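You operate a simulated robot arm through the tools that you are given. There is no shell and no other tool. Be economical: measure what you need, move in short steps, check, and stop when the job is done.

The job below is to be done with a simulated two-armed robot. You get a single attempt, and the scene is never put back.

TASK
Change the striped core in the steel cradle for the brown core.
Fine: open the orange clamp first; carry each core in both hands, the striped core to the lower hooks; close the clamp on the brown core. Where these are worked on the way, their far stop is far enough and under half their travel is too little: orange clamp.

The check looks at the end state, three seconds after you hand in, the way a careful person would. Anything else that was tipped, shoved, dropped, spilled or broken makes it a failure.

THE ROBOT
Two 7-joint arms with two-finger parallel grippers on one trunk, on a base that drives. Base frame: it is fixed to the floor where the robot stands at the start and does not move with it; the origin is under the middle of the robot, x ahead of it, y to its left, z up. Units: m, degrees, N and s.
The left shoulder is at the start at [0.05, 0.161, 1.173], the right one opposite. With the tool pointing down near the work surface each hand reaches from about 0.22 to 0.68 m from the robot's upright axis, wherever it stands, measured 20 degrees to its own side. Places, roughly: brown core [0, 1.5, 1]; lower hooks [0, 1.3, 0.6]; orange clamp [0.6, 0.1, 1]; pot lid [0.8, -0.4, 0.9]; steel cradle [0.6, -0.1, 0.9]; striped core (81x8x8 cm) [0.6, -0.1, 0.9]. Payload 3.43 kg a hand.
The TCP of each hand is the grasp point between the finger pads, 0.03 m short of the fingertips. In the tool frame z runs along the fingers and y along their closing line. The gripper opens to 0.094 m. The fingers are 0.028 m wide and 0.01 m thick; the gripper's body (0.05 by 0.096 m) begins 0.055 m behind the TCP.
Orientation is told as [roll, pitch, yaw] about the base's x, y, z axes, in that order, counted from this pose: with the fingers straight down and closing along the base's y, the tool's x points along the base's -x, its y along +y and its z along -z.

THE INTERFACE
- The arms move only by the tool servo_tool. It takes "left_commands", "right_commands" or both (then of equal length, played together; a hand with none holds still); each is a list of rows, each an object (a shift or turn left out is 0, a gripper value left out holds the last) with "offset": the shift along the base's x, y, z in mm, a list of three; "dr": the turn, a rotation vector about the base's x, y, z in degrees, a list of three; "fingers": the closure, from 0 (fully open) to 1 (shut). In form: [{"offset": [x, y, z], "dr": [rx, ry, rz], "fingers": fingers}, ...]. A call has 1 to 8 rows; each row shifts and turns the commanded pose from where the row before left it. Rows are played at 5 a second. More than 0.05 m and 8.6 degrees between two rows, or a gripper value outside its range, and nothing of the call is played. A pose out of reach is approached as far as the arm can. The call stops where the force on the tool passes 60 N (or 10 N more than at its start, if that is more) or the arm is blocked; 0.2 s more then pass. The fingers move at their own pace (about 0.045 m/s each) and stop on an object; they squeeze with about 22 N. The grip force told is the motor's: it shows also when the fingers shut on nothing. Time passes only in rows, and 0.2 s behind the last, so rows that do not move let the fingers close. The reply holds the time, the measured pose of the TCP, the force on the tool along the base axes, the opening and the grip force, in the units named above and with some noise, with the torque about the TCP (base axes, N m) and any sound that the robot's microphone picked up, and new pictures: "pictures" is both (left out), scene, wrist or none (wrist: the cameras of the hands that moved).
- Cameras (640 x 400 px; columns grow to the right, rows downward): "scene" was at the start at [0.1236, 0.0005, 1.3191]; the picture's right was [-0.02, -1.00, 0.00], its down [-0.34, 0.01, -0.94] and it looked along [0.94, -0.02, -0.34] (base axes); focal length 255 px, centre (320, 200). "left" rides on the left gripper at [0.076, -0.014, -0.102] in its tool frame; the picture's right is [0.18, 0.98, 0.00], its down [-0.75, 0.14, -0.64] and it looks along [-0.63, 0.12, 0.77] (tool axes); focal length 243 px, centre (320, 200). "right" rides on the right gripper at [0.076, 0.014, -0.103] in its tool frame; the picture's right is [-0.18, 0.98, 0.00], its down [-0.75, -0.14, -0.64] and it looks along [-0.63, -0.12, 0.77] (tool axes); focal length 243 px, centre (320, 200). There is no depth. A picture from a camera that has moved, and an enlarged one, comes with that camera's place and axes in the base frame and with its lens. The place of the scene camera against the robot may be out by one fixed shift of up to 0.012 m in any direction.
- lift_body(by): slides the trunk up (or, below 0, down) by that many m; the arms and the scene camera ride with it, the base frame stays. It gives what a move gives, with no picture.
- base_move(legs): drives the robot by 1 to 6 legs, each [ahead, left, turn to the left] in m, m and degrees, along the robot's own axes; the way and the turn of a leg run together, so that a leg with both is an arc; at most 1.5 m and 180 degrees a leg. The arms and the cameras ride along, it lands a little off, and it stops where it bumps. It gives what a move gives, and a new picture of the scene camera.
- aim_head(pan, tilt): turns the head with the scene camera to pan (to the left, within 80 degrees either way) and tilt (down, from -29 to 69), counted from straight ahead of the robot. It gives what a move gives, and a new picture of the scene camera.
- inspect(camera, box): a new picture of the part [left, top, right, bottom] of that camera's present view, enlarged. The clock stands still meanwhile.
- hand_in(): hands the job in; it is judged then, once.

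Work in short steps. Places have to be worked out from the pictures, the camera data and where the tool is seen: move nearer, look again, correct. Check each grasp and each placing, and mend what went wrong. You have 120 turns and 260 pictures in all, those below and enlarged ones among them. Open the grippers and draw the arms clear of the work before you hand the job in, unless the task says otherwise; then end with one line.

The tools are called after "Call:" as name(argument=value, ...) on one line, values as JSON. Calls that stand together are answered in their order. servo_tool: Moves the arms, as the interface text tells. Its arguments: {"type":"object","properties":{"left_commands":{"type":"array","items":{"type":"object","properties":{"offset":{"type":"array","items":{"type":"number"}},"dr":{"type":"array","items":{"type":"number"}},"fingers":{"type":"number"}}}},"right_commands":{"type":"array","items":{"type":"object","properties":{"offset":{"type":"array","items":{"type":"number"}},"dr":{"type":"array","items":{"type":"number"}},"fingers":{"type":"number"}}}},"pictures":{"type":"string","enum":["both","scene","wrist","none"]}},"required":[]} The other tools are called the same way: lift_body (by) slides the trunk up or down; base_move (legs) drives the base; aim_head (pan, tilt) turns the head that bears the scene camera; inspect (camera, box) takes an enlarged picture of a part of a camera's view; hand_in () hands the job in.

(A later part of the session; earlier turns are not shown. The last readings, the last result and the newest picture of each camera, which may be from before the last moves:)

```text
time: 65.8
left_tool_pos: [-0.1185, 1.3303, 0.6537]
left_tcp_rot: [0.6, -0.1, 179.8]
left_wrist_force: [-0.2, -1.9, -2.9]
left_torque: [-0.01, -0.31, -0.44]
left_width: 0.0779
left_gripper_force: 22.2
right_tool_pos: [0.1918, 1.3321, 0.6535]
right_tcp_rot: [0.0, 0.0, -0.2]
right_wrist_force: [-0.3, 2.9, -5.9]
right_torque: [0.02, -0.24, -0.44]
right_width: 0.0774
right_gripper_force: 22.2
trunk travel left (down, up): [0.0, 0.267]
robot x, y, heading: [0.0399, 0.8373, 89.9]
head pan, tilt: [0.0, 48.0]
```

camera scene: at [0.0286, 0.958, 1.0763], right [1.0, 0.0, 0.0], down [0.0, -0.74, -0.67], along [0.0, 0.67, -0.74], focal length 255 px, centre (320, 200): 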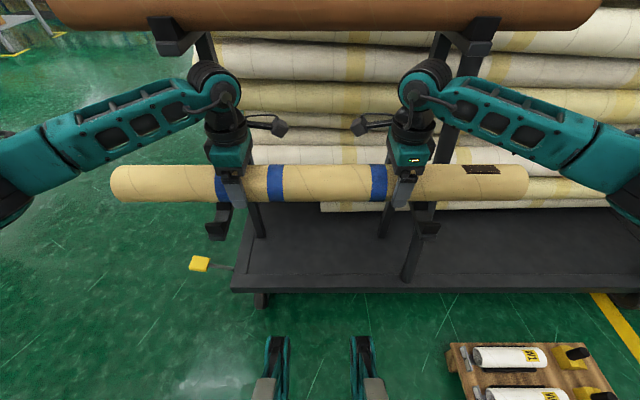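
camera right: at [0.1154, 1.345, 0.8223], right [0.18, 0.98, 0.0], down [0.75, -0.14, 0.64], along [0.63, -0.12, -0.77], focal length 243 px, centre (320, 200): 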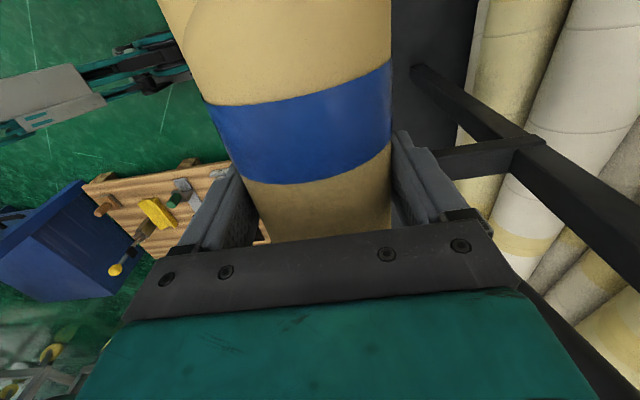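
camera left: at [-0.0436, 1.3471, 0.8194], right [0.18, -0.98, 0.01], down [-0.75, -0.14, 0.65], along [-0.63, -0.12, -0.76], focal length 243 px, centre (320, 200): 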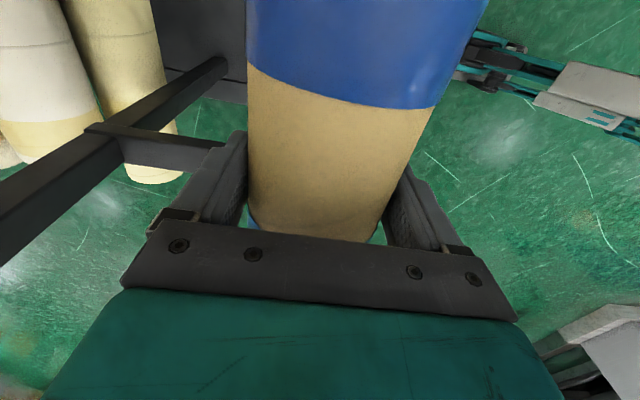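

No contact yet; continuing in small steps.

Call:
servo_tool(left_commands=[{"offset": [0, 0, -3]}, {"offset": [0, 0, -2]}, {}], right_commands=[{"offset": [0, 0, -3]}, {"offset": [0, 0, -2]}, {}], pictures="none")

Call:
servo_tool(left_commands=[{"offset": [0, 0, -3]}, {"offset": [0, 0, -2]}, {}], right_commands=[{"offset": [0, 0, -3]}, {"offset": [0, 0, -2]}, {}], pictures="none")

Call:
inspect(camera="scene", box=[190, 160, 260, 250])

Call:
inspect(camera="scene", box=[390, 160, 460, 250])

```text
time: 66.6
left_tool_pos: [-0.1195, 1.3308, 0.6491]
left_tcp_rot: [0.3, 0.0, 179.8]
left_wrist_force: [2.7, 0.4, -2.8]
left_torque: [0.09, -0.36, 0.19]
left_width: 0.078
left_gripper_force: 21.6
right_tool_pos: [0.1911, 1.332, 0.6489]
right_tcp_rot: [0.2, 0.0, 0.0]
right_wrist_force: [1.7, 6.2, 4.8]
right_torque: [-0.13, -0.42, 0.29]
right_width: 0.0778
right_gripper_force: 21.9
trunk travel left (down, up): [0.0, 0.267]
robot x, y, heading: [0.0376, 0.8388, 90.0]
head pan, tilt: [0.0, 48.0]
```

```text
time: 67.4
left_tool_pos: [-0.1193, 1.3335, 0.6476]
left_tcp_rot: [-0.2, 0.1, -179.9]
left_wrist_force: [0.7, 16.6, 20.0]
left_torque: [-0.08, 0.17, 0.12]
left_width: 0.0786
left_gripper_force: 22.3
right_tool_pos: [0.1912, 1.3331, 0.6464]
right_tcp_rot: [0.6, 0.3, -0.1]
right_wrist_force: [-1.3, 16.6, 20.3]
right_torque: [-0.1, 0.08, 0.32]
right_width: 0.078
right_gripper_force: 21.8
trunk travel left (down, up): [0.0, 0.267]
robot x, y, heading: [0.0358, 0.8361, 90.1]
head pan, tilt: [0.0, 48.0]
```

```text
4.44 times, centred on (225, 205) of scene
camera zoom: at [0.0284, 0.9566, 1.077], right [1.0, 0.0, 0.0], down [0.0, -0.74, -0.67], along [0.0, 0.67, -0.74], focal length 1132 px, centre (742, 178)
```

zoom: 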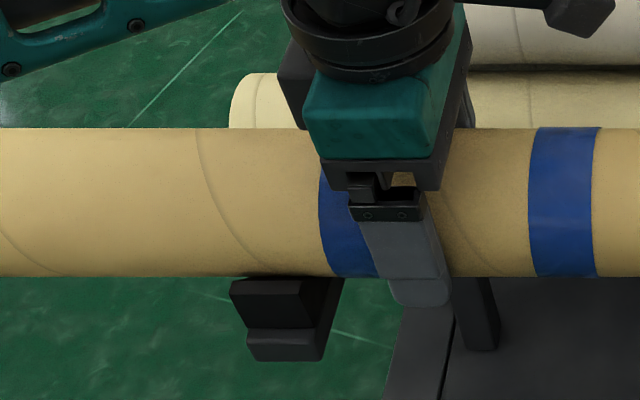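

```text
4.44 times, centred on (425, 205) of scene
camera zoom: at [0.0284, 0.9566, 1.077], right [1.0, 0.0, 0.0], down [0.0, -0.74, -0.67], along [0.0, 0.67, -0.74], focal length 1132 px, centre (-147, 178)
```

zoom: 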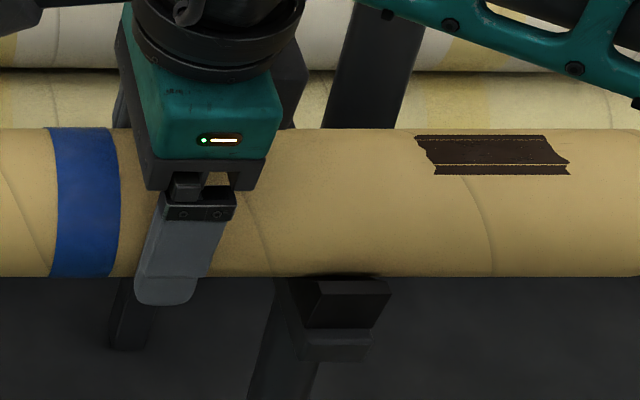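

Contact with force toward +y: the front wedges push the core back, so the V centre is a few mm further. I shift +4 mm in y and check balance.

Call:
servo_tool(left_commands=[{"offset": [0, 2, 0]}, {"offset": [0, 2, 0]}, {}], right_commands=[{"offset": [0, 2, 0]}, {"offset": [0, 2, 0]}, {}], pictures="none")

Call:
servo_tool(left_commands=[{"offset": [0, 1, -2]}, {"offset": [0, 1, -2]}, {}], right_commands=[{"offset": [0, 1, -2]}, {"offset": [0, 1, -2]}, {}], pictures="none")

```text
time: 68.2
left_tool_pos: [-0.1205, 1.333, 0.6447]
left_tcp_rot: [0.2, 0.0, 180.0]
left_wrist_force: [-3.2, 11.2, 16.5]
left_torque: [-0.34, -0.29, 0.22]
left_width: 0.0787
left_gripper_force: 21.7
right_tool_pos: [0.192, 1.3351, 0.646]
right_tcp_rot: [0.2, 0.1, 0.0]
right_wrist_force: [-3.4, 0.9, 25.1]
right_torque: [0.03, 0.15, -0.56]
right_width: 0.0779
right_gripper_force: 22.1
trunk travel left (down, up): [0.0, 0.267]
robot x, y, heading: [0.039, 0.8375, 89.9]
head pan, tilt: [0.0, 48.0]
```

```text
time: 69.0
left_tool_pos: [-0.1195, 1.3345, 0.6447]
left_tcp_rot: [-0.1, 0.0, 179.9]
left_wrist_force: [-8.1, -1.1, 29.5]
left_torque: [-0.31, 0.13, -0.16]
left_width: 0.0786
left_gripper_force: 21.4
right_tool_pos: [0.1913, 1.3355, 0.6439]
right_tcp_rot: [0.3, 0.1, 0.1]
right_wrist_force: [-0.5, -18.5, 36.9]
right_torque: [-0.71, 0.0, -0.02]
right_width: 0.0791
right_gripper_force: 21.7
trunk travel left (down, up): [0.0, 0.267]
robot x, y, heading: [0.0382, 0.8359, 90.2]
head pan, tilt: [0.0, 48.0]
```

Seated: vertical support on both hands and y roughly balanced at 1.3345. I ease up slightly and open both grippers.

Call:
servo_tool(left_commands=[{"offset": [0, 0, 2]}, {"fingers": 0}, {"fingers": 0}, {"fingers": 0}], right_commands=[{"offset": [0, 0, 2]}, {"fingers": 0}, {"fingers": 0}, {"fingers": 0}], pictures="scene")

Call:
inspect(camera="scene", box=[110, 160, 530, 260])

```text
time: 70.0
left_tool_pos: [-0.1187, 1.3365, 0.6406]
left_tcp_rot: [0.4, -0.1, 179.8]
left_wrist_force: [0.5, 0.1, 0.9]
left_torque: [0.01, 0.03, -0.01]
left_width: 0.0942
left_gripper_force: 0.0
right_tool_pos: [0.1938, 1.3368, 0.6406]
right_tcp_rot: [0.0, 0.0, -0.1]
right_wrist_force: [-0.3, 0.8, -0.2]
right_torque: [-0.01, 0.0, 0.01]
right_width: 0.0942
right_gripper_force: 0.2
trunk travel left (down, up): [0.0, 0.267]
robot x, y, heading: [0.0338, 0.8379, 89.9]
head pan, tilt: [0.0, 48.0]
camera scene: at [0.0286, 0.9574, 1.0764], right [1.0, 0.0, 0.0], down [0.0, -0.74, -0.67], along [0.0, 0.67, -0.74], focal length 255 px, centre (320, 200)
```

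scene: 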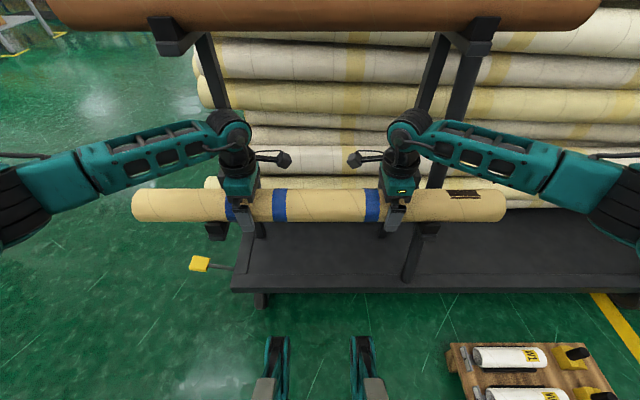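

```text
1.52 times, centred on (320, 210) of scene
camera zoom: at [0.0286, 0.9574, 1.0764], right [1.0, 0.0, 0.0], down [0.0, -0.74, -0.67], along [0.0, 0.67, -0.74], focal length 388 px, centre (320, 185)
```

zoom: 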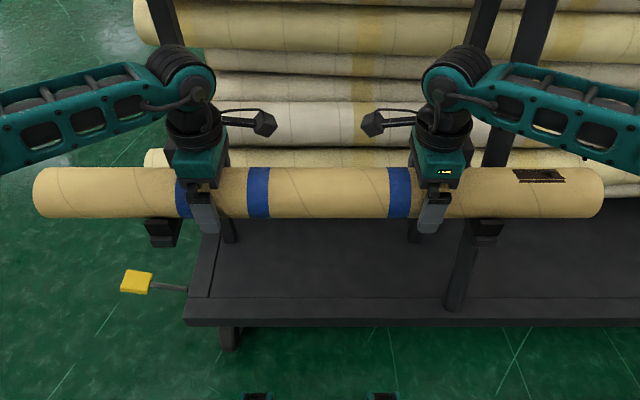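

The core rests level on the lower hooks. I withdraw straight up 90 mm, then back.

Call:
servo_tool(left_commands=[{"offset": [0, 0, 25]}, {"offset": [0, 0, 30]}, {"offset": [0, 0, 35]}, {"offset": [0, -45, 0]}, {"offset": [0, -45, 0]}, {"offset": [0, -45, 0]}, {}], right_commands=[{"offset": [0, 0, 25]}, {"offset": [0, 0, 30]}, {"offset": [0, 0, 35]}, {"offset": [0, -45, 0]}, {"offset": [0, -45, 0]}, {"offset": [0, -45, 0]}, {}], pictures="scene")

```text
time: 71.6
left_tool_pos: [-0.1197, 1.1998, 0.7333]
left_tcp_rot: [0.4, -0.1, 179.9]
left_wrist_force: [-0.4, 0.1, -0.7]
left_torque: [0.0, 0.01, -0.03]
left_width: 0.094
left_gripper_force: 0.1
right_tool_pos: [0.1939, 1.2002, 0.731]
right_tcp_rot: [0.1, 0.0, -0.1]
right_wrist_force: [0.5, 0.6, 1.0]
right_torque: [0.0, 0.01, -0.03]
right_width: 0.0939
right_gripper_force: 0.1
trunk travel left (down, up): [0.0, 0.267]
robot x, y, heading: [0.0384, 0.8375, 90.0]
head pan, tilt: [0.0, 48.0]
camera scene: at [0.0286, 0.9572, 1.0765], right [1.0, 0.0, 0.0], down [0.0, -0.74, -0.67], along [0.0, 0.67, -0.74], focal length 255 px, centre (320, 200)
```

scene: 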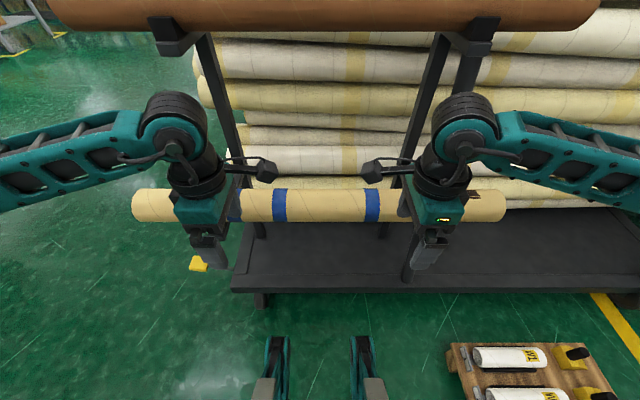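

Now the brown core: I raise the trunk fully and the hands to about z=1.12, and tilt the head toward the upper hooks.

Call:
lift_body(by=0.267)

Call:
servo_tool(left_commands=[{"offset": [0, -20, 40]}, {"offset": [0, -20, 40]}, {"offset": [0, 0, 45]}, {}], right_commands=[{"offset": [0, -20, 40]}, {"offset": [0, -20, 40]}, {"offset": [0, 0, 45]}, {}], pictures="none")

Call:
aim_head(pan=0, tilt=35)

```text
time: 74.4
left_tool_pos: [-0.1198, 1.2006, 0.9998]
left_tcp_rot: [0.4, -0.2, 179.9]
left_wrist_force: [-0.1, 0.0, -0.6]
left_torque: [0.0, -0.01, 0.02]
left_width: 0.0939
left_gripper_force: 0.1
right_tool_pos: [0.1947, 1.2016, 0.998]
right_tcp_rot: [0.1, 0.1, 0.1]
right_wrist_force: [-0.2, -1.6, 0.0]
right_torque: [-0.01, 0.01, 0.03]
right_width: 0.0942
right_gripper_force: 0.0
trunk travel left (down, up): [-0.267, 0.0]
robot x, y, heading: [0.0387, 0.8368, 90.1]
head pan, tilt: [0.0, 48.0]
```

```text
time: 75.4
left_tool_pos: [-0.1206, 1.1609, 1.125]
left_tcp_rot: [0.4, -0.1, 180.0]
left_wrist_force: [-0.4, -0.5, -0.2]
left_torque: [0.03, 0.04, 0.02]
left_width: 0.0937
left_gripper_force: 0.0
right_tool_pos: [0.195, 1.1614, 1.1217]
right_tcp_rot: [-0.1, -0.1, 0.0]
right_wrist_force: [0.1, -0.5, 0.8]
right_torque: [0.02, 0.02, -0.04]
right_width: 0.0939
right_gripper_force: 0.0
trunk travel left (down, up): [-0.267, 0.0]
robot x, y, heading: [0.0366, 0.8348, 89.9]
head pan, tilt: [0.0, 48.0]
```

```text
time: 76.1
left_tool_pos: [-0.1212, 1.1628, 1.124]
left_tcp_rot: [0.4, -0.1, 179.8]
left_wrist_force: [-0.1, -0.3, -0.5]
left_torque: [0.03, -0.01, 0.04]
left_width: 0.0942
left_gripper_force: 0.1
right_tool_pos: [0.1936, 1.1612, 1.1217]
right_tcp_rot: [0.0, 0.0, 0.1]
right_wrist_force: [-1.1, -0.5, -0.5]
right_torque: [0.0, -0.01, 0.0]
right_width: 0.0938
right_gripper_force: 0.0
trunk travel left (down, up): [-0.267, 0.0]
robot x, y, heading: [0.0426, 0.8391, 90.0]
head pan, tilt: [0.0, 35.0]
camera scene: at [0.0286, 0.9666, 1.3621], right [1.0, 0.0, 0.0], down [0.0, -0.57, -0.82], along [0.0, 0.82, -0.57], focal length 255 px, centre (320, 200)
```

scene: 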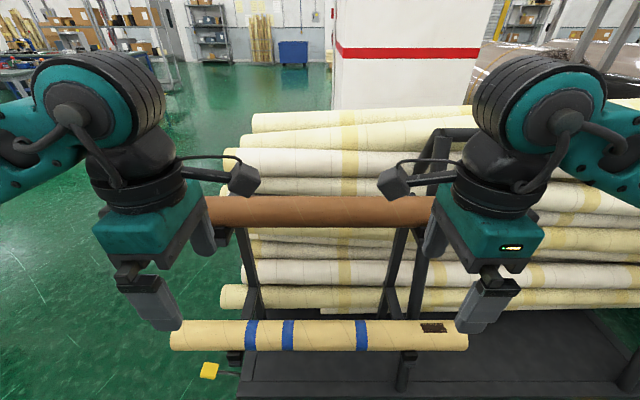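

I zoom to measure the brown core.

Call:
inspect(camera="scene", box=[190, 170, 450, 250])

Call:
inspect(camera="scene", box=[290, 185, 350, 235])

```text
2.46 times, centred on (320, 210) of scene
camera zoom: at [0.0286, 0.9666, 1.3621], right [1.0, 0.0, 0.0], down [0.0, -0.57, -0.82], along [0.0, 0.82, -0.57], focal length 627 px, centre (320, 175)
```

zoom: 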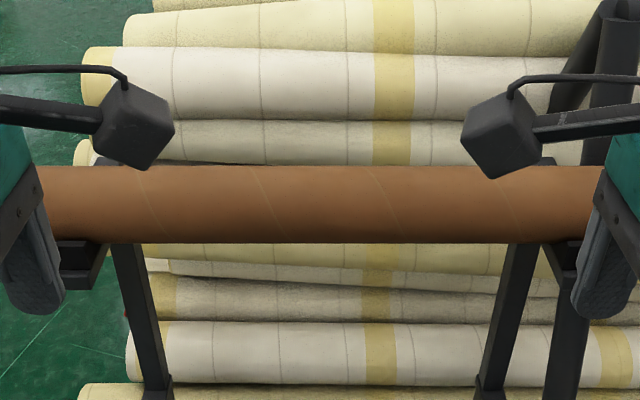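

```text
8.00 times, centred on (320, 210) of scene
camera zoom: at [0.0286, 0.9666, 1.3621], right [1.0, 0.0, 0.0], down [0.0, -0.57, -0.82], along [0.0, 0.82, -0.57], focal length 2037 px, centre (320, 120)
```

zoom: 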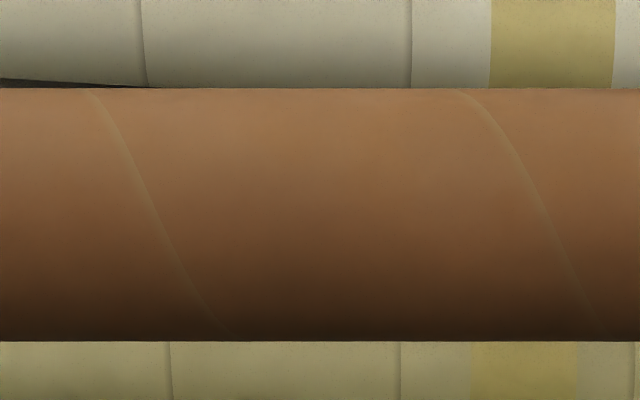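

Brown core axis: about y=1.447, z=0.994, centre x≈0.036, matching the hands' midpoint. I move the hands forward above it in two calls.

Call:
servo_tool(left_commands=[{"offset": [0, 45, 0]}, {"offset": [0, 45, 0]}, {"offset": [0, 45, 0]}, {"offset": [0, 45, 0]}, {}], right_commands=[{"offset": [0, 45, 0]}, {"offset": [0, 45, 0]}, {"offset": [0, 45, 0]}, {"offset": [0, 45, 0]}, {}], pictures="wrist")

```text
time: 77.3
left_tool_pos: [-0.1203, 1.3396, 1.1252]
left_tcp_rot: [0.4, -0.1, 179.8]
left_wrist_force: [0.1, -0.5, -0.6]
left_torque: [-0.02, 0.0, 0.0]
left_width: 0.0941
left_gripper_force: 0.1
right_tool_pos: [0.1962, 1.3376, 1.124]
right_tcp_rot: [0.1, 0.0, 0.2]
right_wrist_force: [-0.5, -0.6, -0.4]
right_torque: [-0.01, 0.0, 0.01]
right_width: 0.094
right_gripper_force: 0.0
trunk travel left (down, up): [-0.267, 0.0]
robot x, y, heading: [0.0397, 0.8375, 89.8]
head pan, tilt: [0.0, 35.0]
camera right: at [0.1187, 1.3521, 1.2258], right [0.18, 0.98, 0.0], down [0.75, -0.14, 0.64], along [0.63, -0.12, -0.77], focal length 243 px, centre (320, 200)
camera left: at [-0.0452, 1.3559, 1.2279], right [0.18, -0.98, 0.01], down [-0.75, -0.14, 0.64], along [-0.63, -0.12, -0.76], focal length 243 px, centre (320, 200)
```

right: 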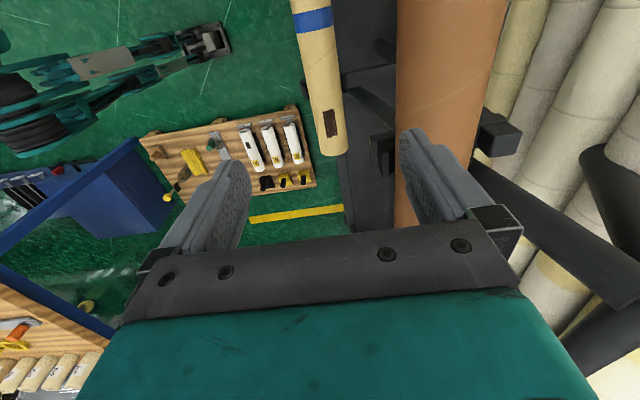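
left: 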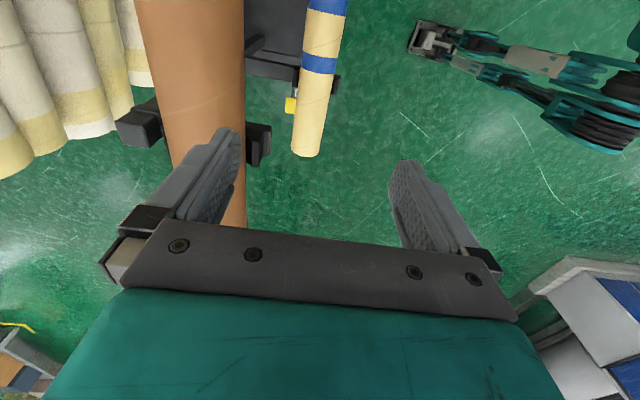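

Wrist views agree: axis y≈1.446, z≈0.997. I continue forward to y=1.446 and descend to just above.

Call:
servo_tool(left_commands=[{"offset": [0, 36, 0]}, {"offset": [0, 36, 0]}, {"offset": [0, 35, 0]}, {"offset": [0, 0, -20]}, {}], right_commands=[{"offset": [0, 36, 0]}, {"offset": [0, 36, 0]}, {"offset": [0, 37, 0]}, {"offset": [0, 0, -20]}, {}], pictures="both")

```text
time: 78.5
left_tool_pos: [-0.1202, 1.4478, 1.1033]
left_tcp_rot: [0.4, -0.1, 179.9]
left_wrist_force: [-0.6, 0.1, -0.8]
left_torque: [-0.01, 0.0, 0.0]
left_width: 0.094
left_gripper_force: 0.2
right_tool_pos: [0.1937, 1.4485, 1.1031]
right_tcp_rot: [0.0, 0.0, 0.0]
right_wrist_force: [-0.1, -0.2, -0.3]
right_torque: [0.01, 0.01, -0.01]
right_width: 0.094
right_gripper_force: 0.1
trunk travel left (down, up): [-0.267, 0.0]
robot x, y, heading: [0.0351, 0.8378, 90.0]
head pan, tilt: [0.0, 35.0]
camera scene: at [0.0285, 0.9666, 1.3622], right [1.0, 0.0, 0.0], down [0.0, -0.57, -0.82], along [0.0, 0.82, -0.57], focal length 255 px, centre (320, 200)
camera right: at [0.117, 1.4618, 1.2049], right [0.18, 0.98, 0.0], down [0.75, -0.14, 0.64], along [0.63, -0.12, -0.77], focal length 243 px, centre (320, 200)
camera left: at [-0.0453, 1.4632, 1.2063], right [0.18, -0.98, 0.01], down [-0.75, -0.14, 0.64], along [-0.63, -0.12, -0.77], focal length 243 px, centre (320, 200)
```

scene: 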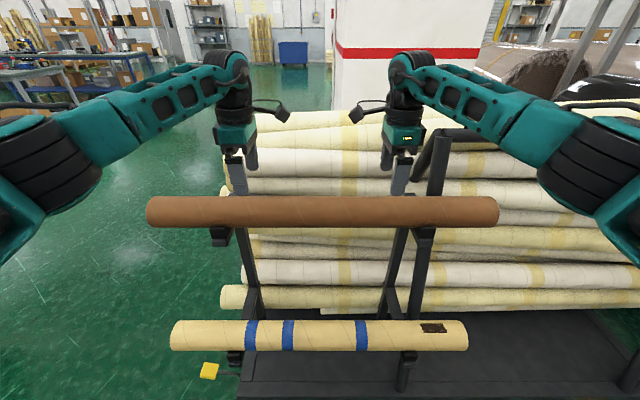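
right: 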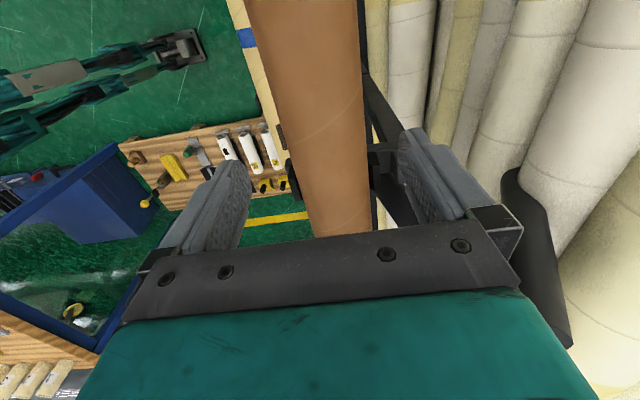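
left: 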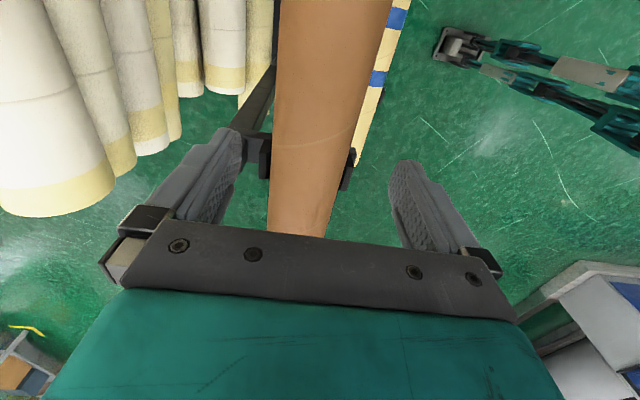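

Well aligned (axis y≈1.4475). I descend around the core to z≈1.0 slowly.

Call:
servo_tool(left_commands=[{"offset": [0, 0, -25]}, {"offset": [0, 0, -25]}, {"offset": [0, 0, -25]}, {"offset": [0, 0, -25]}, {}], right_commands=[{"offset": [0, 0, -25]}, {"offset": [0, 0, -25]}, {"offset": [0, 0, -25]}, {"offset": [0, 0, -25]}, {}], pictures="both")

```text
time: 79.7
left_tool_pos: [-0.1201, 1.4477, 1.0037]
left_tcp_rot: [0.4, -0.1, 179.9]
left_wrist_force: [-0.3, 0.1, 0.5]
left_torque: [-0.01, -0.02, -0.02]
left_width: 0.094
left_gripper_force: 0.1
right_tool_pos: [0.1927, 1.4482, 1.0036]
right_tcp_rot: [0.0, 0.0, 0.0]
right_wrist_force: [0.5, -0.5, -0.4]
right_torque: [0.02, 0.01, -0.01]
right_width: 0.0943
right_gripper_force: 0.1
trunk travel left (down, up): [-0.267, 0.0]
robot x, y, heading: [0.0327, 0.838, 89.9]
head pan, tilt: [0.0, 35.0]
camera scene: at [0.0286, 0.9664, 1.3622], right [1.0, 0.0, 0.0], down [0.0, -0.57, -0.82], along [0.0, 0.82, -0.57], focal length 255 px, centre (320, 200)
camera right: at [0.1169, 1.4624, 1.105], right [0.18, 0.98, 0.0], down [0.75, -0.14, 0.64], along [0.63, -0.12, -0.77], focal length 243 px, centre (320, 200)
camera left: at [-0.0453, 1.4639, 1.1053], right [0.18, -0.98, 0.01], down [-0.75, -0.14, 0.64], along [-0.63, -0.12, -0.76], focal length 243 px, centre (320, 200)
```

scene: 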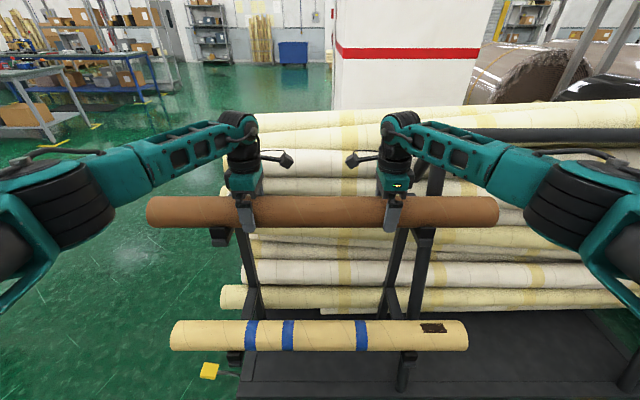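
right: 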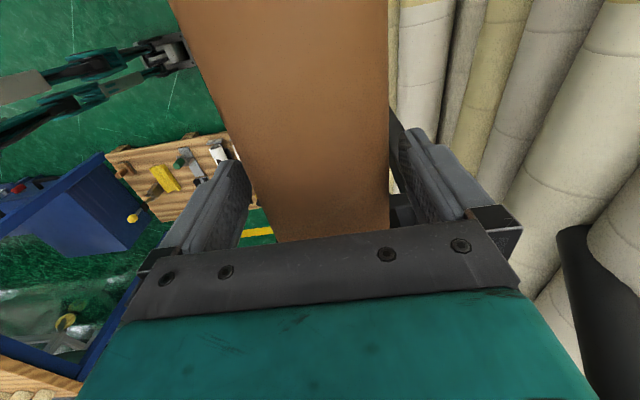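
left: 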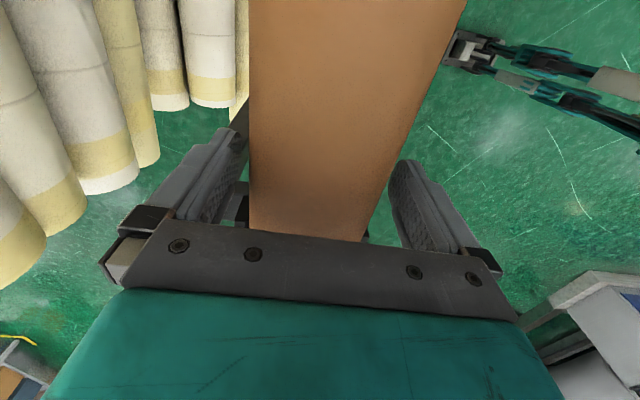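

Centred between fingers on both hands. I lower 4 mm and close.

Call:
servo_tool(left_commands=[{"offset": [0, 0, -4]}, {"fingers": 1}, {"fingers": 1}, {"fingers": 1}, {"fingers": 1}], right_commands=[{"offset": [0, 0, -4]}, {"fingers": 1}, {"fingers": 1}, {"fingers": 1}, {"fingers": 1}], pictures="none")

```text
time: 80.9
left_tool_pos: [-0.1213, 1.4478, 1.0015]
left_tcp_rot: [0.2, -0.1, 179.9]
left_wrist_force: [0.7, 17.9, -0.1]
left_torque: [0.2, 0.16, 0.26]
left_width: 0.0766
left_gripper_force: 22.2
right_tool_pos: [0.1931, 1.4493, 0.9981]
right_tcp_rot: [-0.2, 0.0, 0.0]
right_wrist_force: [1.4, -16.3, 4.9]
right_torque: [-0.13, 0.35, 0.15]
right_width: 0.0772
right_gripper_force: 21.6
trunk travel left (down, up): [-0.267, 0.0]
robot x, y, heading: [0.0389, 0.8339, 90.0]
head pan, tilt: [0.0, 35.0]
```

Gripped. There's a small opposed y force, so I relax it by ±1.5 mm and lift straight up.

Call:
servo_tool(left_commands=[{"offset": [0, 1.5, 0]}, {"offset": [0, 0, 10]}, {"offset": [0, 0, 15]}, {"offset": [0, 0, 20]}, {"offset": [0, 0, 25]}, {}], right_commands=[{"offset": [0, -1.5, 0]}, {"offset": [0, 0, 10]}, {"offset": [0, 0, 15]}, {"offset": [0, 0, 20]}, {"offset": [0, 0, 25]}, {}], pictures="scene")

```text
time: 82.3
left_tool_pos: [-0.1209, 1.4518, 1.0684]
left_tcp_rot: [0.5, 0.0, 179.7]
left_wrist_force: [5.0, -4.7, -4.0]
left_torque: [0.16, -0.04, -0.64]
left_width: 0.0764
left_gripper_force: 22.5
right_tool_pos: [0.1934, 1.4499, 1.0695]
right_tcp_rot: [0.0, 0.0, 0.0]
right_wrist_force: [-4.7, 4.1, -5.5]
right_torque: [-0.18, -0.12, -0.75]
right_width: 0.0768
right_gripper_force: 21.5
trunk travel left (down, up): [-0.267, 0.0]
robot x, y, heading: [0.0404, 0.8324, 89.8]
head pan, tilt: [0.0, 35.0]
camera scene: at [0.0286, 0.9679, 1.362], right [1.0, 0.0, 0.0], down [0.0, -0.57, -0.82], along [0.0, 0.82, -0.57], focal length 255 px, centre (320, 200)
```

scene: 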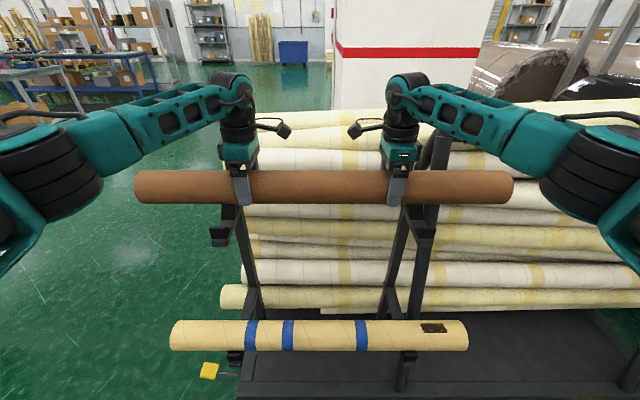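

Free of the hooks. I draw the arms back toward the robot.

Call:
servo_tool(left_commands=[{"offset": [0, -20, 10]}, {"offset": [0, -35, 0]}, {"offset": [0, -40, 0]}, {"offset": [0, -40, 0]}, {"offset": [0, -40, 0]}, {"offset": [0, -40, 0]}, {"offset": [0, -30, 0]}, {}], right_commands=[{"offset": [0, -20, 10]}, {"offset": [0, -35, 0]}, {"offset": [0, -40, 0]}, {"offset": [0, -40, 0]}, {"offset": [0, -40, 0]}, {"offset": [0, -40, 0]}, {"offset": [0, -30, 0]}, {}], pictures="none")

Call:
base_move(legs=[[-0.5, 0.19, 0], [-0.47, 0, 0]])

```text
time: 84.1
left_tool_pos: [-0.1214, 1.2056, 1.0804]
left_tcp_rot: [0.6, 0.0, 180.0]
left_wrist_force: [14.7, 1.8, -6.1]
left_torque: [-0.08, 0.2, 0.08]
left_width: 0.0764
left_gripper_force: 22.3
right_tool_pos: [0.1927, 1.2049, 1.0777]
right_tcp_rot: [0.0, 0.1, -0.1]
right_wrist_force: [-13.5, -0.8, -2.3]
right_torque: [0.03, 0.43, 0.13]
right_width: 0.0766
right_gripper_force: 21.9
trunk travel left (down, up): [-0.267, 0.0]
robot x, y, heading: [0.0354, 0.837, 90.2]
head pan, tilt: [0.0, 35.0]
```

```text
time: 89.6
left_tool_pos: [-0.3119, 0.2318, 1.0811]
left_tcp_rot: [0.3, -0.1, -180.1]
left_wrist_force: [1.8, -0.3, -3.0]
left_torque: [0.05, -0.13, -0.1]
left_width: 0.076
left_gripper_force: 21.5
right_tool_pos: [0.0033, 0.2323, 1.0776]
right_tcp_rot: [0.0, 0.0, 0.1]
right_wrist_force: [-2.0, 0.3, -5.7]
right_torque: [-0.02, 0.01, -0.01]
right_width: 0.0767
right_gripper_force: 22.1
trunk travel left (down, up): [-0.267, 0.0]
robot x, y, heading: [-0.1525, -0.138, 90.0]
head pan, tilt: [0.0, 35.0]
camera scene: at [-0.1605, -0.0067, 1.3622], right [1.0, 0.0, 0.0], down [0.0, -0.57, -0.82], along [0.0, 0.82, -0.57], focal length 255 px, centre (320, 200)
```

scene: 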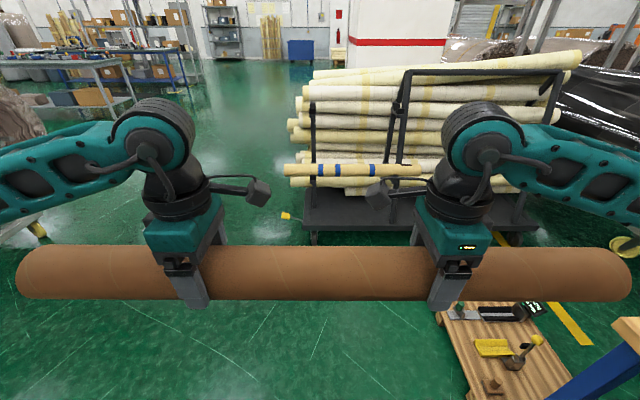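

Striped core sits well on the lower hooks. I turn right 90° back to face the bench.

Call:
base_move(legs=[[0, 0, -45], [0, 0, -45]])

Call:
aim_head(pan=0, tilt=30)

```text
time: 94.1
left_tool_pos: [0.2164, 0.0297, 1.0794]
left_tcp_rot: [0.4, -0.1, 90.8]
left_wrist_force: [0.4, -1.5, -4.6]
left_torque: [0.0, 0.05, -0.06]
left_width: 0.0763
left_gripper_force: 21.4
right_tool_pos: [0.2203, -0.2871, 1.0781]
right_tcp_rot: [0.0, 0.1, -89.0]
right_wrist_force: [-0.1, 0.8, -4.0]
right_torque: [0.04, -0.05, -0.05]
right_width: 0.0764
right_gripper_force: 22.6
trunk travel left (down, up): [-0.267, 0.0]
robot x, y, heading: [-0.1531, -0.138, 1.2]
head pan, tilt: [0.0, 35.0]
camera scene: at [-0.0315, -0.1329, 1.3621], right [0.02, -1.0, 0.0], down [-0.57, -0.01, -0.82], along [0.82, 0.01, -0.57], focal length 255 px, centre (320, 200)
```

scene: 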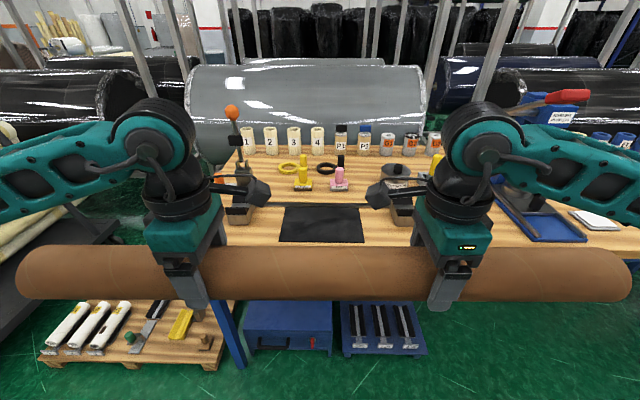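

```text
time: 94.8
left_tool_pos: [0.2162, 0.0295, 1.0807]
left_tcp_rot: [0.5, -0.1, 90.8]
left_wrist_force: [-0.1, -1.8, -4.0]
left_torque: [0.02, 0.0, 0.03]
left_width: 0.076
left_gripper_force: 21.9
right_tool_pos: [0.2196, -0.2866, 1.0763]
right_tcp_rot: [0.0, 0.0, -89.0]
right_wrist_force: [0.3, 1.5, -4.1]
right_torque: [-0.05, 0.0, -0.11]
right_width: 0.0766
right_gripper_force: 21.1
trunk travel left (down, up): [-0.267, 0.0]
robot x, y, heading: [-0.1501, -0.1372, 1.1]
head pan, tilt: [0.0, 30.0]
camera scene: at [-0.0291, -0.1327, 1.3698], right [0.02, -1.0, 0.0], down [-0.5, -0.01, -0.87], along [0.87, 0.01, -0.5], focal length 255 px, centre (320, 200)
```

scene: 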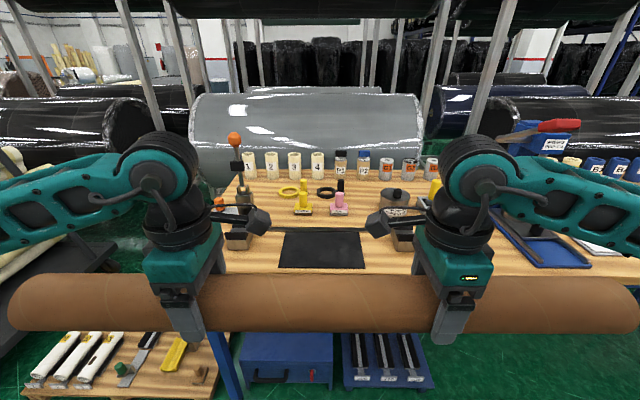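

Heading is 1.1° off; I drive ahead 0.25 m while correcting.

Call:
base_move(legs=[[0.25, 0, -1.1]])

```text
time: 96.6
left_tool_pos: [0.4712, 0.0252, 1.0791]
left_tcp_rot: [0.5, -0.1, 90.0]
left_wrist_force: [0.4, -1.5, -3.5]
left_torque: [-0.04, 0.03, -0.1]
left_width: 0.0761
left_gripper_force: 22.2
right_tool_pos: [0.4709, -0.2899, 1.0774]
right_tcp_rot: [0.1, 0.0, -90.0]
right_wrist_force: [0.7, 1.0, -5.3]
right_torque: [-0.07, -0.01, 0.03]
right_width: 0.0766
right_gripper_force: 22.0
trunk travel left (down, up): [-0.267, 0.0]
robot x, y, heading: [0.1033, -0.1297, -0.3]
head pan, tilt: [0.0, 30.0]
camera scene: at [0.2231, -0.1327, 1.3698], right [0.0, -1.0, 0.0], down [-0.5, 0.0, -0.87], along [0.87, 0.0, -0.5], focal length 255 px, centre (320, 200)
```

scene: 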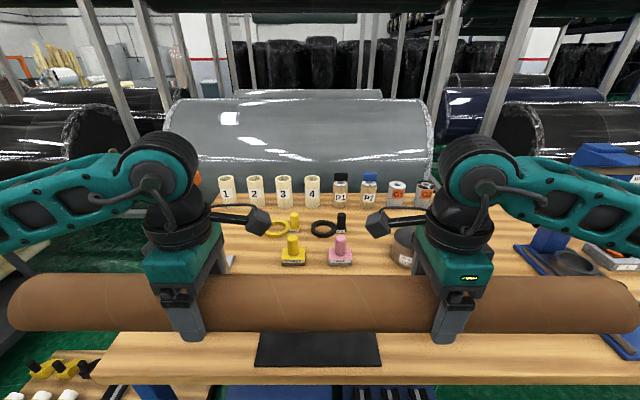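

Base well placed. I shift the core 6 mm to the left and forward to x≈0.574 at z≈1.05.

Call:
servo_tool(left_commands=[{"offset": [25, 3, 0]}, {"offset": [25, 3, 0]}, {"offset": [25, 0, -10]}, {"offset": [25, 0, -10]}, {"offset": [3, 0, -8]}, {}], right_commands=[{"offset": [25, 3, 0]}, {"offset": [25, 3, 0]}, {"offset": [25, 0, -10]}, {"offset": [25, 0, -10]}, {"offset": [3, 0, -8]}, {}], pictures="both")

Call:
inspect(camera="scene", box=[90, 200, 330, 370])

```text
time: 98.0
left_tool_pos: [0.5736, 0.0314, 1.0521]
left_tcp_rot: [0.6, -0.2, 89.8]
left_wrist_force: [-1.8, 5.3, -3.3]
left_torque: [0.39, 0.07, -0.13]
left_width: 0.0759
left_gripper_force: 21.6
right_tool_pos: [0.5726, -0.2857, 1.0481]
right_tcp_rot: [-0.2, -0.1, -90.1]
right_wrist_force: [2.2, -5.5, -4.3]
right_torque: [-0.24, -0.05, -0.53]
right_width: 0.0765
right_gripper_force: 22.2
trunk travel left (down, up): [-0.267, 0.0]
robot x, y, heading: [0.1016, -0.1349, 0.1]
head pan, tilt: [0.0, 30.0]
camera scene: at [0.2226, -0.1327, 1.3698], right [0.0, -1.0, 0.0], down [-0.5, 0.0, -0.87], along [0.87, 0.0, -0.5], focal length 255 px, centre (320, 200)
camera right: at [0.5873, -0.2102, 1.1498], right [0.98, -0.19, 0.0], down [-0.14, -0.75, 0.64], along [-0.12, -0.63, -0.77], focal length 243 px, centre (320, 200)
camera left: at [0.588, -0.045, 1.1533], right [-0.98, -0.18, 0.01], down [-0.13, 0.75, 0.65], along [-0.12, 0.63, -0.76], focal length 243 px, centre (320, 200)
```

scene: 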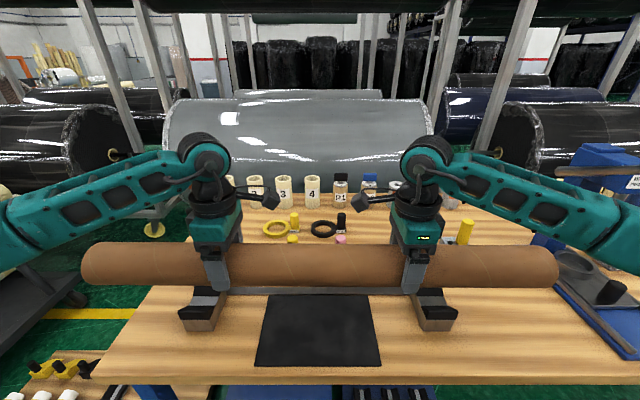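
right: 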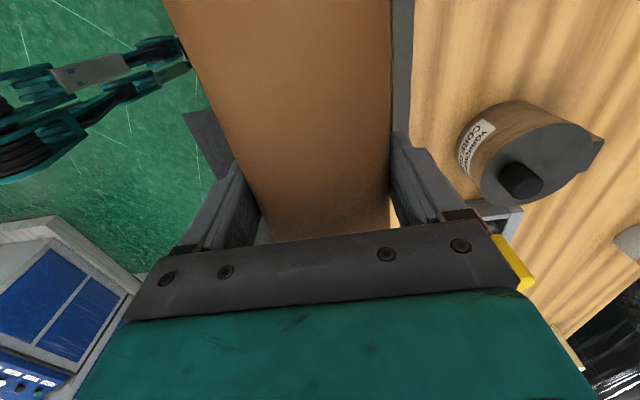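
left: 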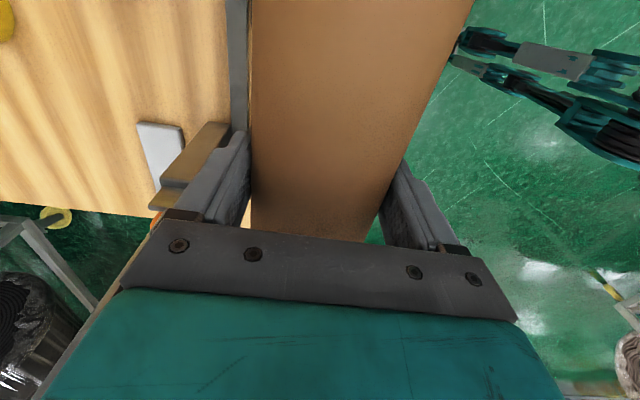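

```text
2.35 times, centred on (210, 285) of scene
camera zoom: at [0.2226, -0.1327, 1.3698], right [0.0, -1.0, 0.0], down [-0.5, 0.0, -0.87], along [0.87, 0.0, -0.5], focal length 599 px, centre (579, 0)
```

zoom: 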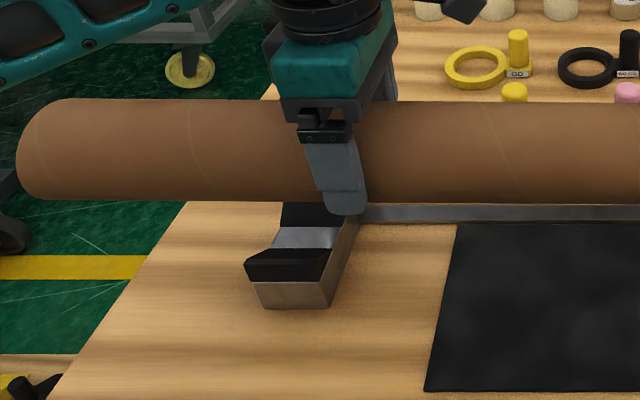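

Core is centred in y. I reverse the earlier lift path: forward to x=0.604 while lowering to z≈0.97.

Call:
servo_tool(left_commands=[{"offset": [20, 0, -15]}, {"offset": [10, 0, -20]}, {"offset": [0, 0, -20]}, {"offset": [0, 0, -20]}, {}], right_commands=[{"offset": [20, 0, -15]}, {"offset": [11, 0, -20]}, {"offset": [0, 0, -20]}, {"offset": [0, 0, -18]}, {}], pictures="scene")

Call:
inspect(camera="scene", box=[90, 200, 330, 370])

```text
time: 99.2
left_tool_pos: [0.6053, 0.0313, 0.9768]
left_tcp_rot: [0.4, -0.1, 90.0]
left_wrist_force: [-0.6, 8.0, -1.4]
left_torque: [-0.54, 0.0, -0.04]
left_width: 0.0762
left_gripper_force: 22.0
right_tool_pos: [0.6036, -0.284, 0.9749]
right_tcp_rot: [-0.3, -0.1, -90.0]
right_wrist_force: [0.0, -7.4, -7.1]
right_torque: [-0.42, -0.04, -0.18]
right_width: 0.0765
right_gripper_force: 22.0
trunk travel left (down, up): [-0.267, 0.0]
robot x, y, heading: [0.1, -0.1335, 0.2]
head pan, tilt: [0.0, 30.0]
camera scene: at [0.2225, -0.1327, 1.3699], right [0.0, -1.0, 0.0], down [-0.5, 0.0, -0.87], along [0.87, 0.0, -0.5], focal length 255 px, centre (320, 200)
```

scene: 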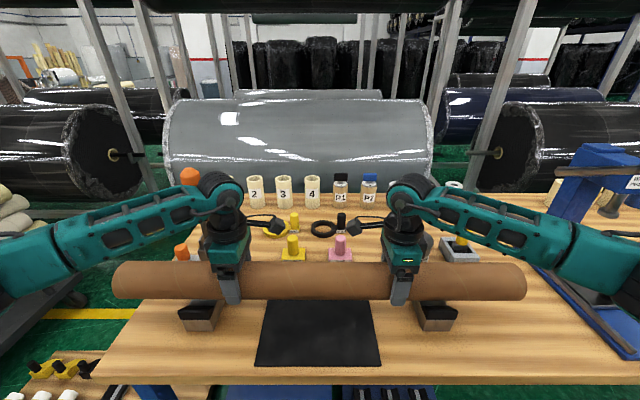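

```text
2.35 times, centred on (210, 285) of scene
camera zoom: at [0.2225, -0.1327, 1.3699], right [0.0, -1.0, 0.0], down [-0.5, 0.0, -0.87], along [0.87, 0.0, -0.5], focal length 599 px, centre (579, 0)
```

zoom: 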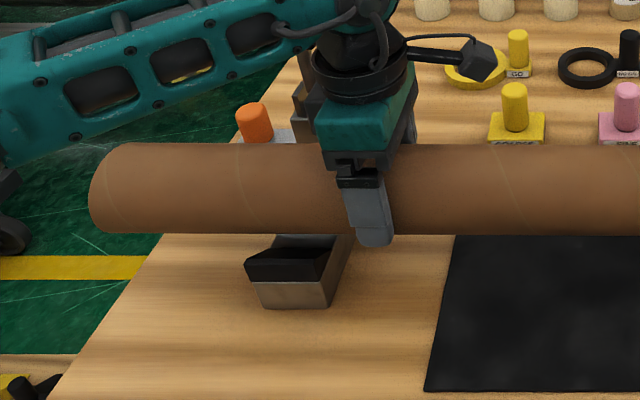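

Clear of the lever; about 25–30 mm to go. I lower in small steps watching force.

Call:
servo_tool(left_commands=[{"offset": [0, 0, -8]}, {"offset": [0, 0, -7]}, {"offset": [0, 0, -4]}, {}], right_commands=[{"offset": [0, 0, -8]}, {"offset": [0, 0, -7]}, {"offset": [0, 0, -4]}, {}], pictures="none")

Call:
servo_tool(left_commands=[{"offset": [0, 0, -3]}, {"offset": [0, 0, -3]}, {}], right_commands=[{"offset": [0, 0, -3]}, {"offset": [0, 0, -3]}, {}], pictures="none")

```text
time: 100.2
left_tool_pos: [0.6034, 0.0319, 0.9579]
left_tcp_rot: [0.4, -0.2, 90.0]
left_wrist_force: [2.0, 9.0, -1.9]
left_torque: [-0.44, -0.16, 0.39]
left_width: 0.0761
left_gripper_force: 21.7
right_tool_pos: [0.603, -0.2844, 0.9579]
right_tcp_rot: [-0.2, -0.1, -90.0]
right_wrist_force: [-1.9, -8.0, -6.7]
right_torque: [-0.3, 0.18, 0.34]
right_width: 0.0763
right_gripper_force: 21.8
trunk travel left (down, up): [-0.267, 0.0]
robot x, y, heading: [0.1019, -0.136, 0.2]
head pan, tilt: [0.0, 30.0]
```

```text
time: 101.0
left_tool_pos: [0.6035, 0.0311, 0.954]
left_tcp_rot: [0.2, -0.1, 90.0]
left_wrist_force: [6.9, 7.5, 6.4]
left_torque: [0.68, 0.2, 0.26]
left_width: 0.0759
left_gripper_force: 21.9
right_tool_pos: [0.6025, -0.284, 0.9525]
right_tcp_rot: [0.1, 0.1, -90.0]
right_wrist_force: [-0.7, -6.8, 1.4]
right_torque: [0.49, -0.06, 0.16]
right_width: 0.0762
right_gripper_force: 22.3
trunk travel left (down, up): [-0.267, 0.0]
robot x, y, heading: [0.1008, -0.1352, 0.1]
head pan, tilt: [0.0, 30.0]
```

First contact at z≈0.953. A bit further to seat.

Call:
servo_tool(left_commands=[{"offset": [0, 0, -2]}, {"offset": [0, 0, -2]}, {}], right_commands=[{"offset": [0, 0, -2]}, {"offset": [0, 0, -2]}, {}], pictures="none")

Call:
inspect(camera="scene", box=[160, 240, 280, 340])

Call:
inspect(camera="scene", box=[370, 240, 490, 340])

```text
time: 101.8
left_tool_pos: [0.6039, 0.031, 0.9528]
left_tcp_rot: [-0.2, 0.1, 90.0]
left_wrist_force: [12.6, 9.3, 28.2]
left_torque: [0.15, -0.19, 0.35]
left_width: 0.076
left_gripper_force: 21.9
right_tool_pos: [0.604, -0.2839, 0.9527]
right_tcp_rot: [0.6, 0.0, -90.1]
right_wrist_force: [7.7, -7.1, 28.3]
right_torque: [0.04, 0.03, 0.1]
right_width: 0.0765
right_gripper_force: 22.5
trunk travel left (down, up): [-0.267, 0.0]
robot x, y, heading: [0.1039, -0.1372, -0.2]
head pan, tilt: [0.0, 30.0]
```

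```text
4.00 times, centred on (220, 290) of scene
camera zoom: at [0.2193, -0.1324, 1.3709], right [0.0, -1.0, 0.0], down [-0.5, 0.0, -0.87], along [0.87, 0.0, -0.5], focal length 1018 px, centre (720, -160)
```

zoom: 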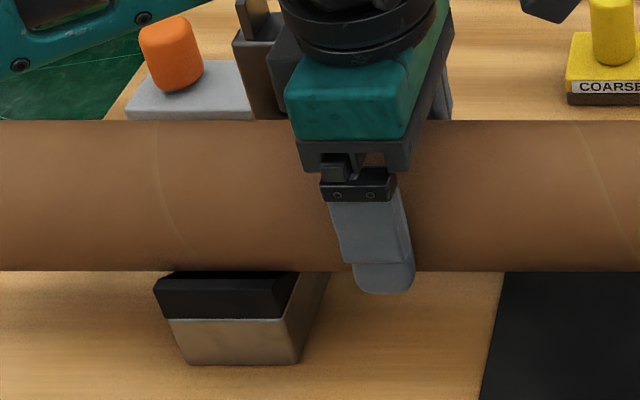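

```text
4.00 times, centred on (430, 290) of scene
camera zoom: at [0.2193, -0.1324, 1.3709], right [0.0, -1.0, 0.0], down [-0.5, 0.0, -0.87], along [0.87, 0.0, -0.5], focal length 1018 px, centre (-120, -160)
```

zoom: 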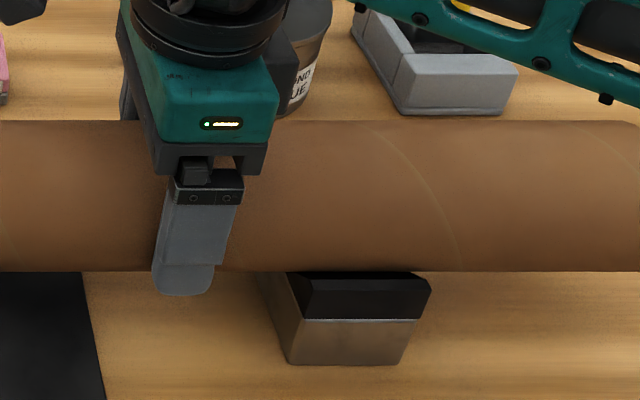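

Supported on both blocks (28 N each). I shift +1 mm and release.

Call:
servo_tool(left_commands=[{"offset": [1, 0, 2]}, {"fingers": 0}, {"fingers": 0}, {"fingers": 0}], right_commands=[{"offset": [1, 0, 2]}, {"fingers": 0}, {"fingers": 0}, {"fingers": 0}], pictures="wrist")

```text
time: 102.8
left_tool_pos: [0.6023, 0.0302, 0.9494]
left_tcp_rot: [0.6, 0.0, 90.0]
left_wrist_force: [-0.3, -0.6, -0.9]
left_torque: [0.0, -0.03, 0.01]
left_width: 0.0941
left_gripper_force: 0.1
right_tool_pos: [0.6036, -0.2841, 0.9497]
right_tcp_rot: [-0.2, 0.1, -90.0]
right_wrist_force: [0.1, -0.4, 0.3]
right_torque: [0.01, 0.01, 0.01]
right_width: 0.0939
right_gripper_force: 0.1
trunk travel left (down, up): [-0.267, 0.0]
robot x, y, heading: [0.1015, -0.135, -0.1]
head pan, tilt: [0.0, 30.0]
camera right: at [0.6172, -0.2089, 1.051], right [0.98, -0.18, 0.0], down [-0.14, -0.75, 0.64], along [-0.12, -0.63, -0.77], focal length 243 px, centre (320, 200)
camera left: at [0.6166, -0.0442, 1.0514], right [-0.98, -0.18, 0.01], down [-0.13, 0.75, 0.64], along [-0.12, 0.63, -0.76], focal length 243 px, centre (320, 200)
```

right: 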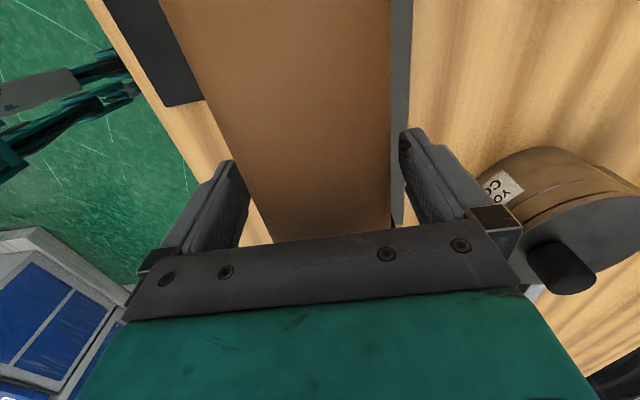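
left: 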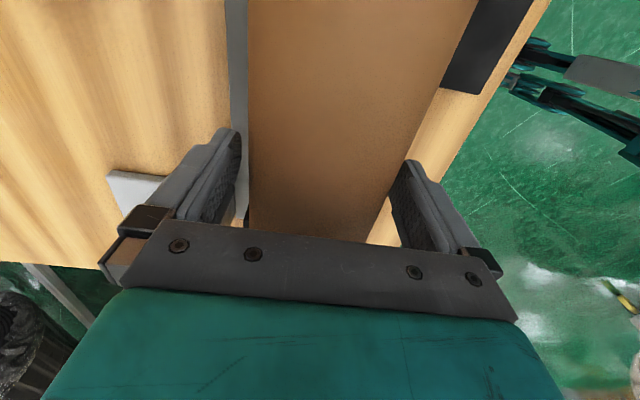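

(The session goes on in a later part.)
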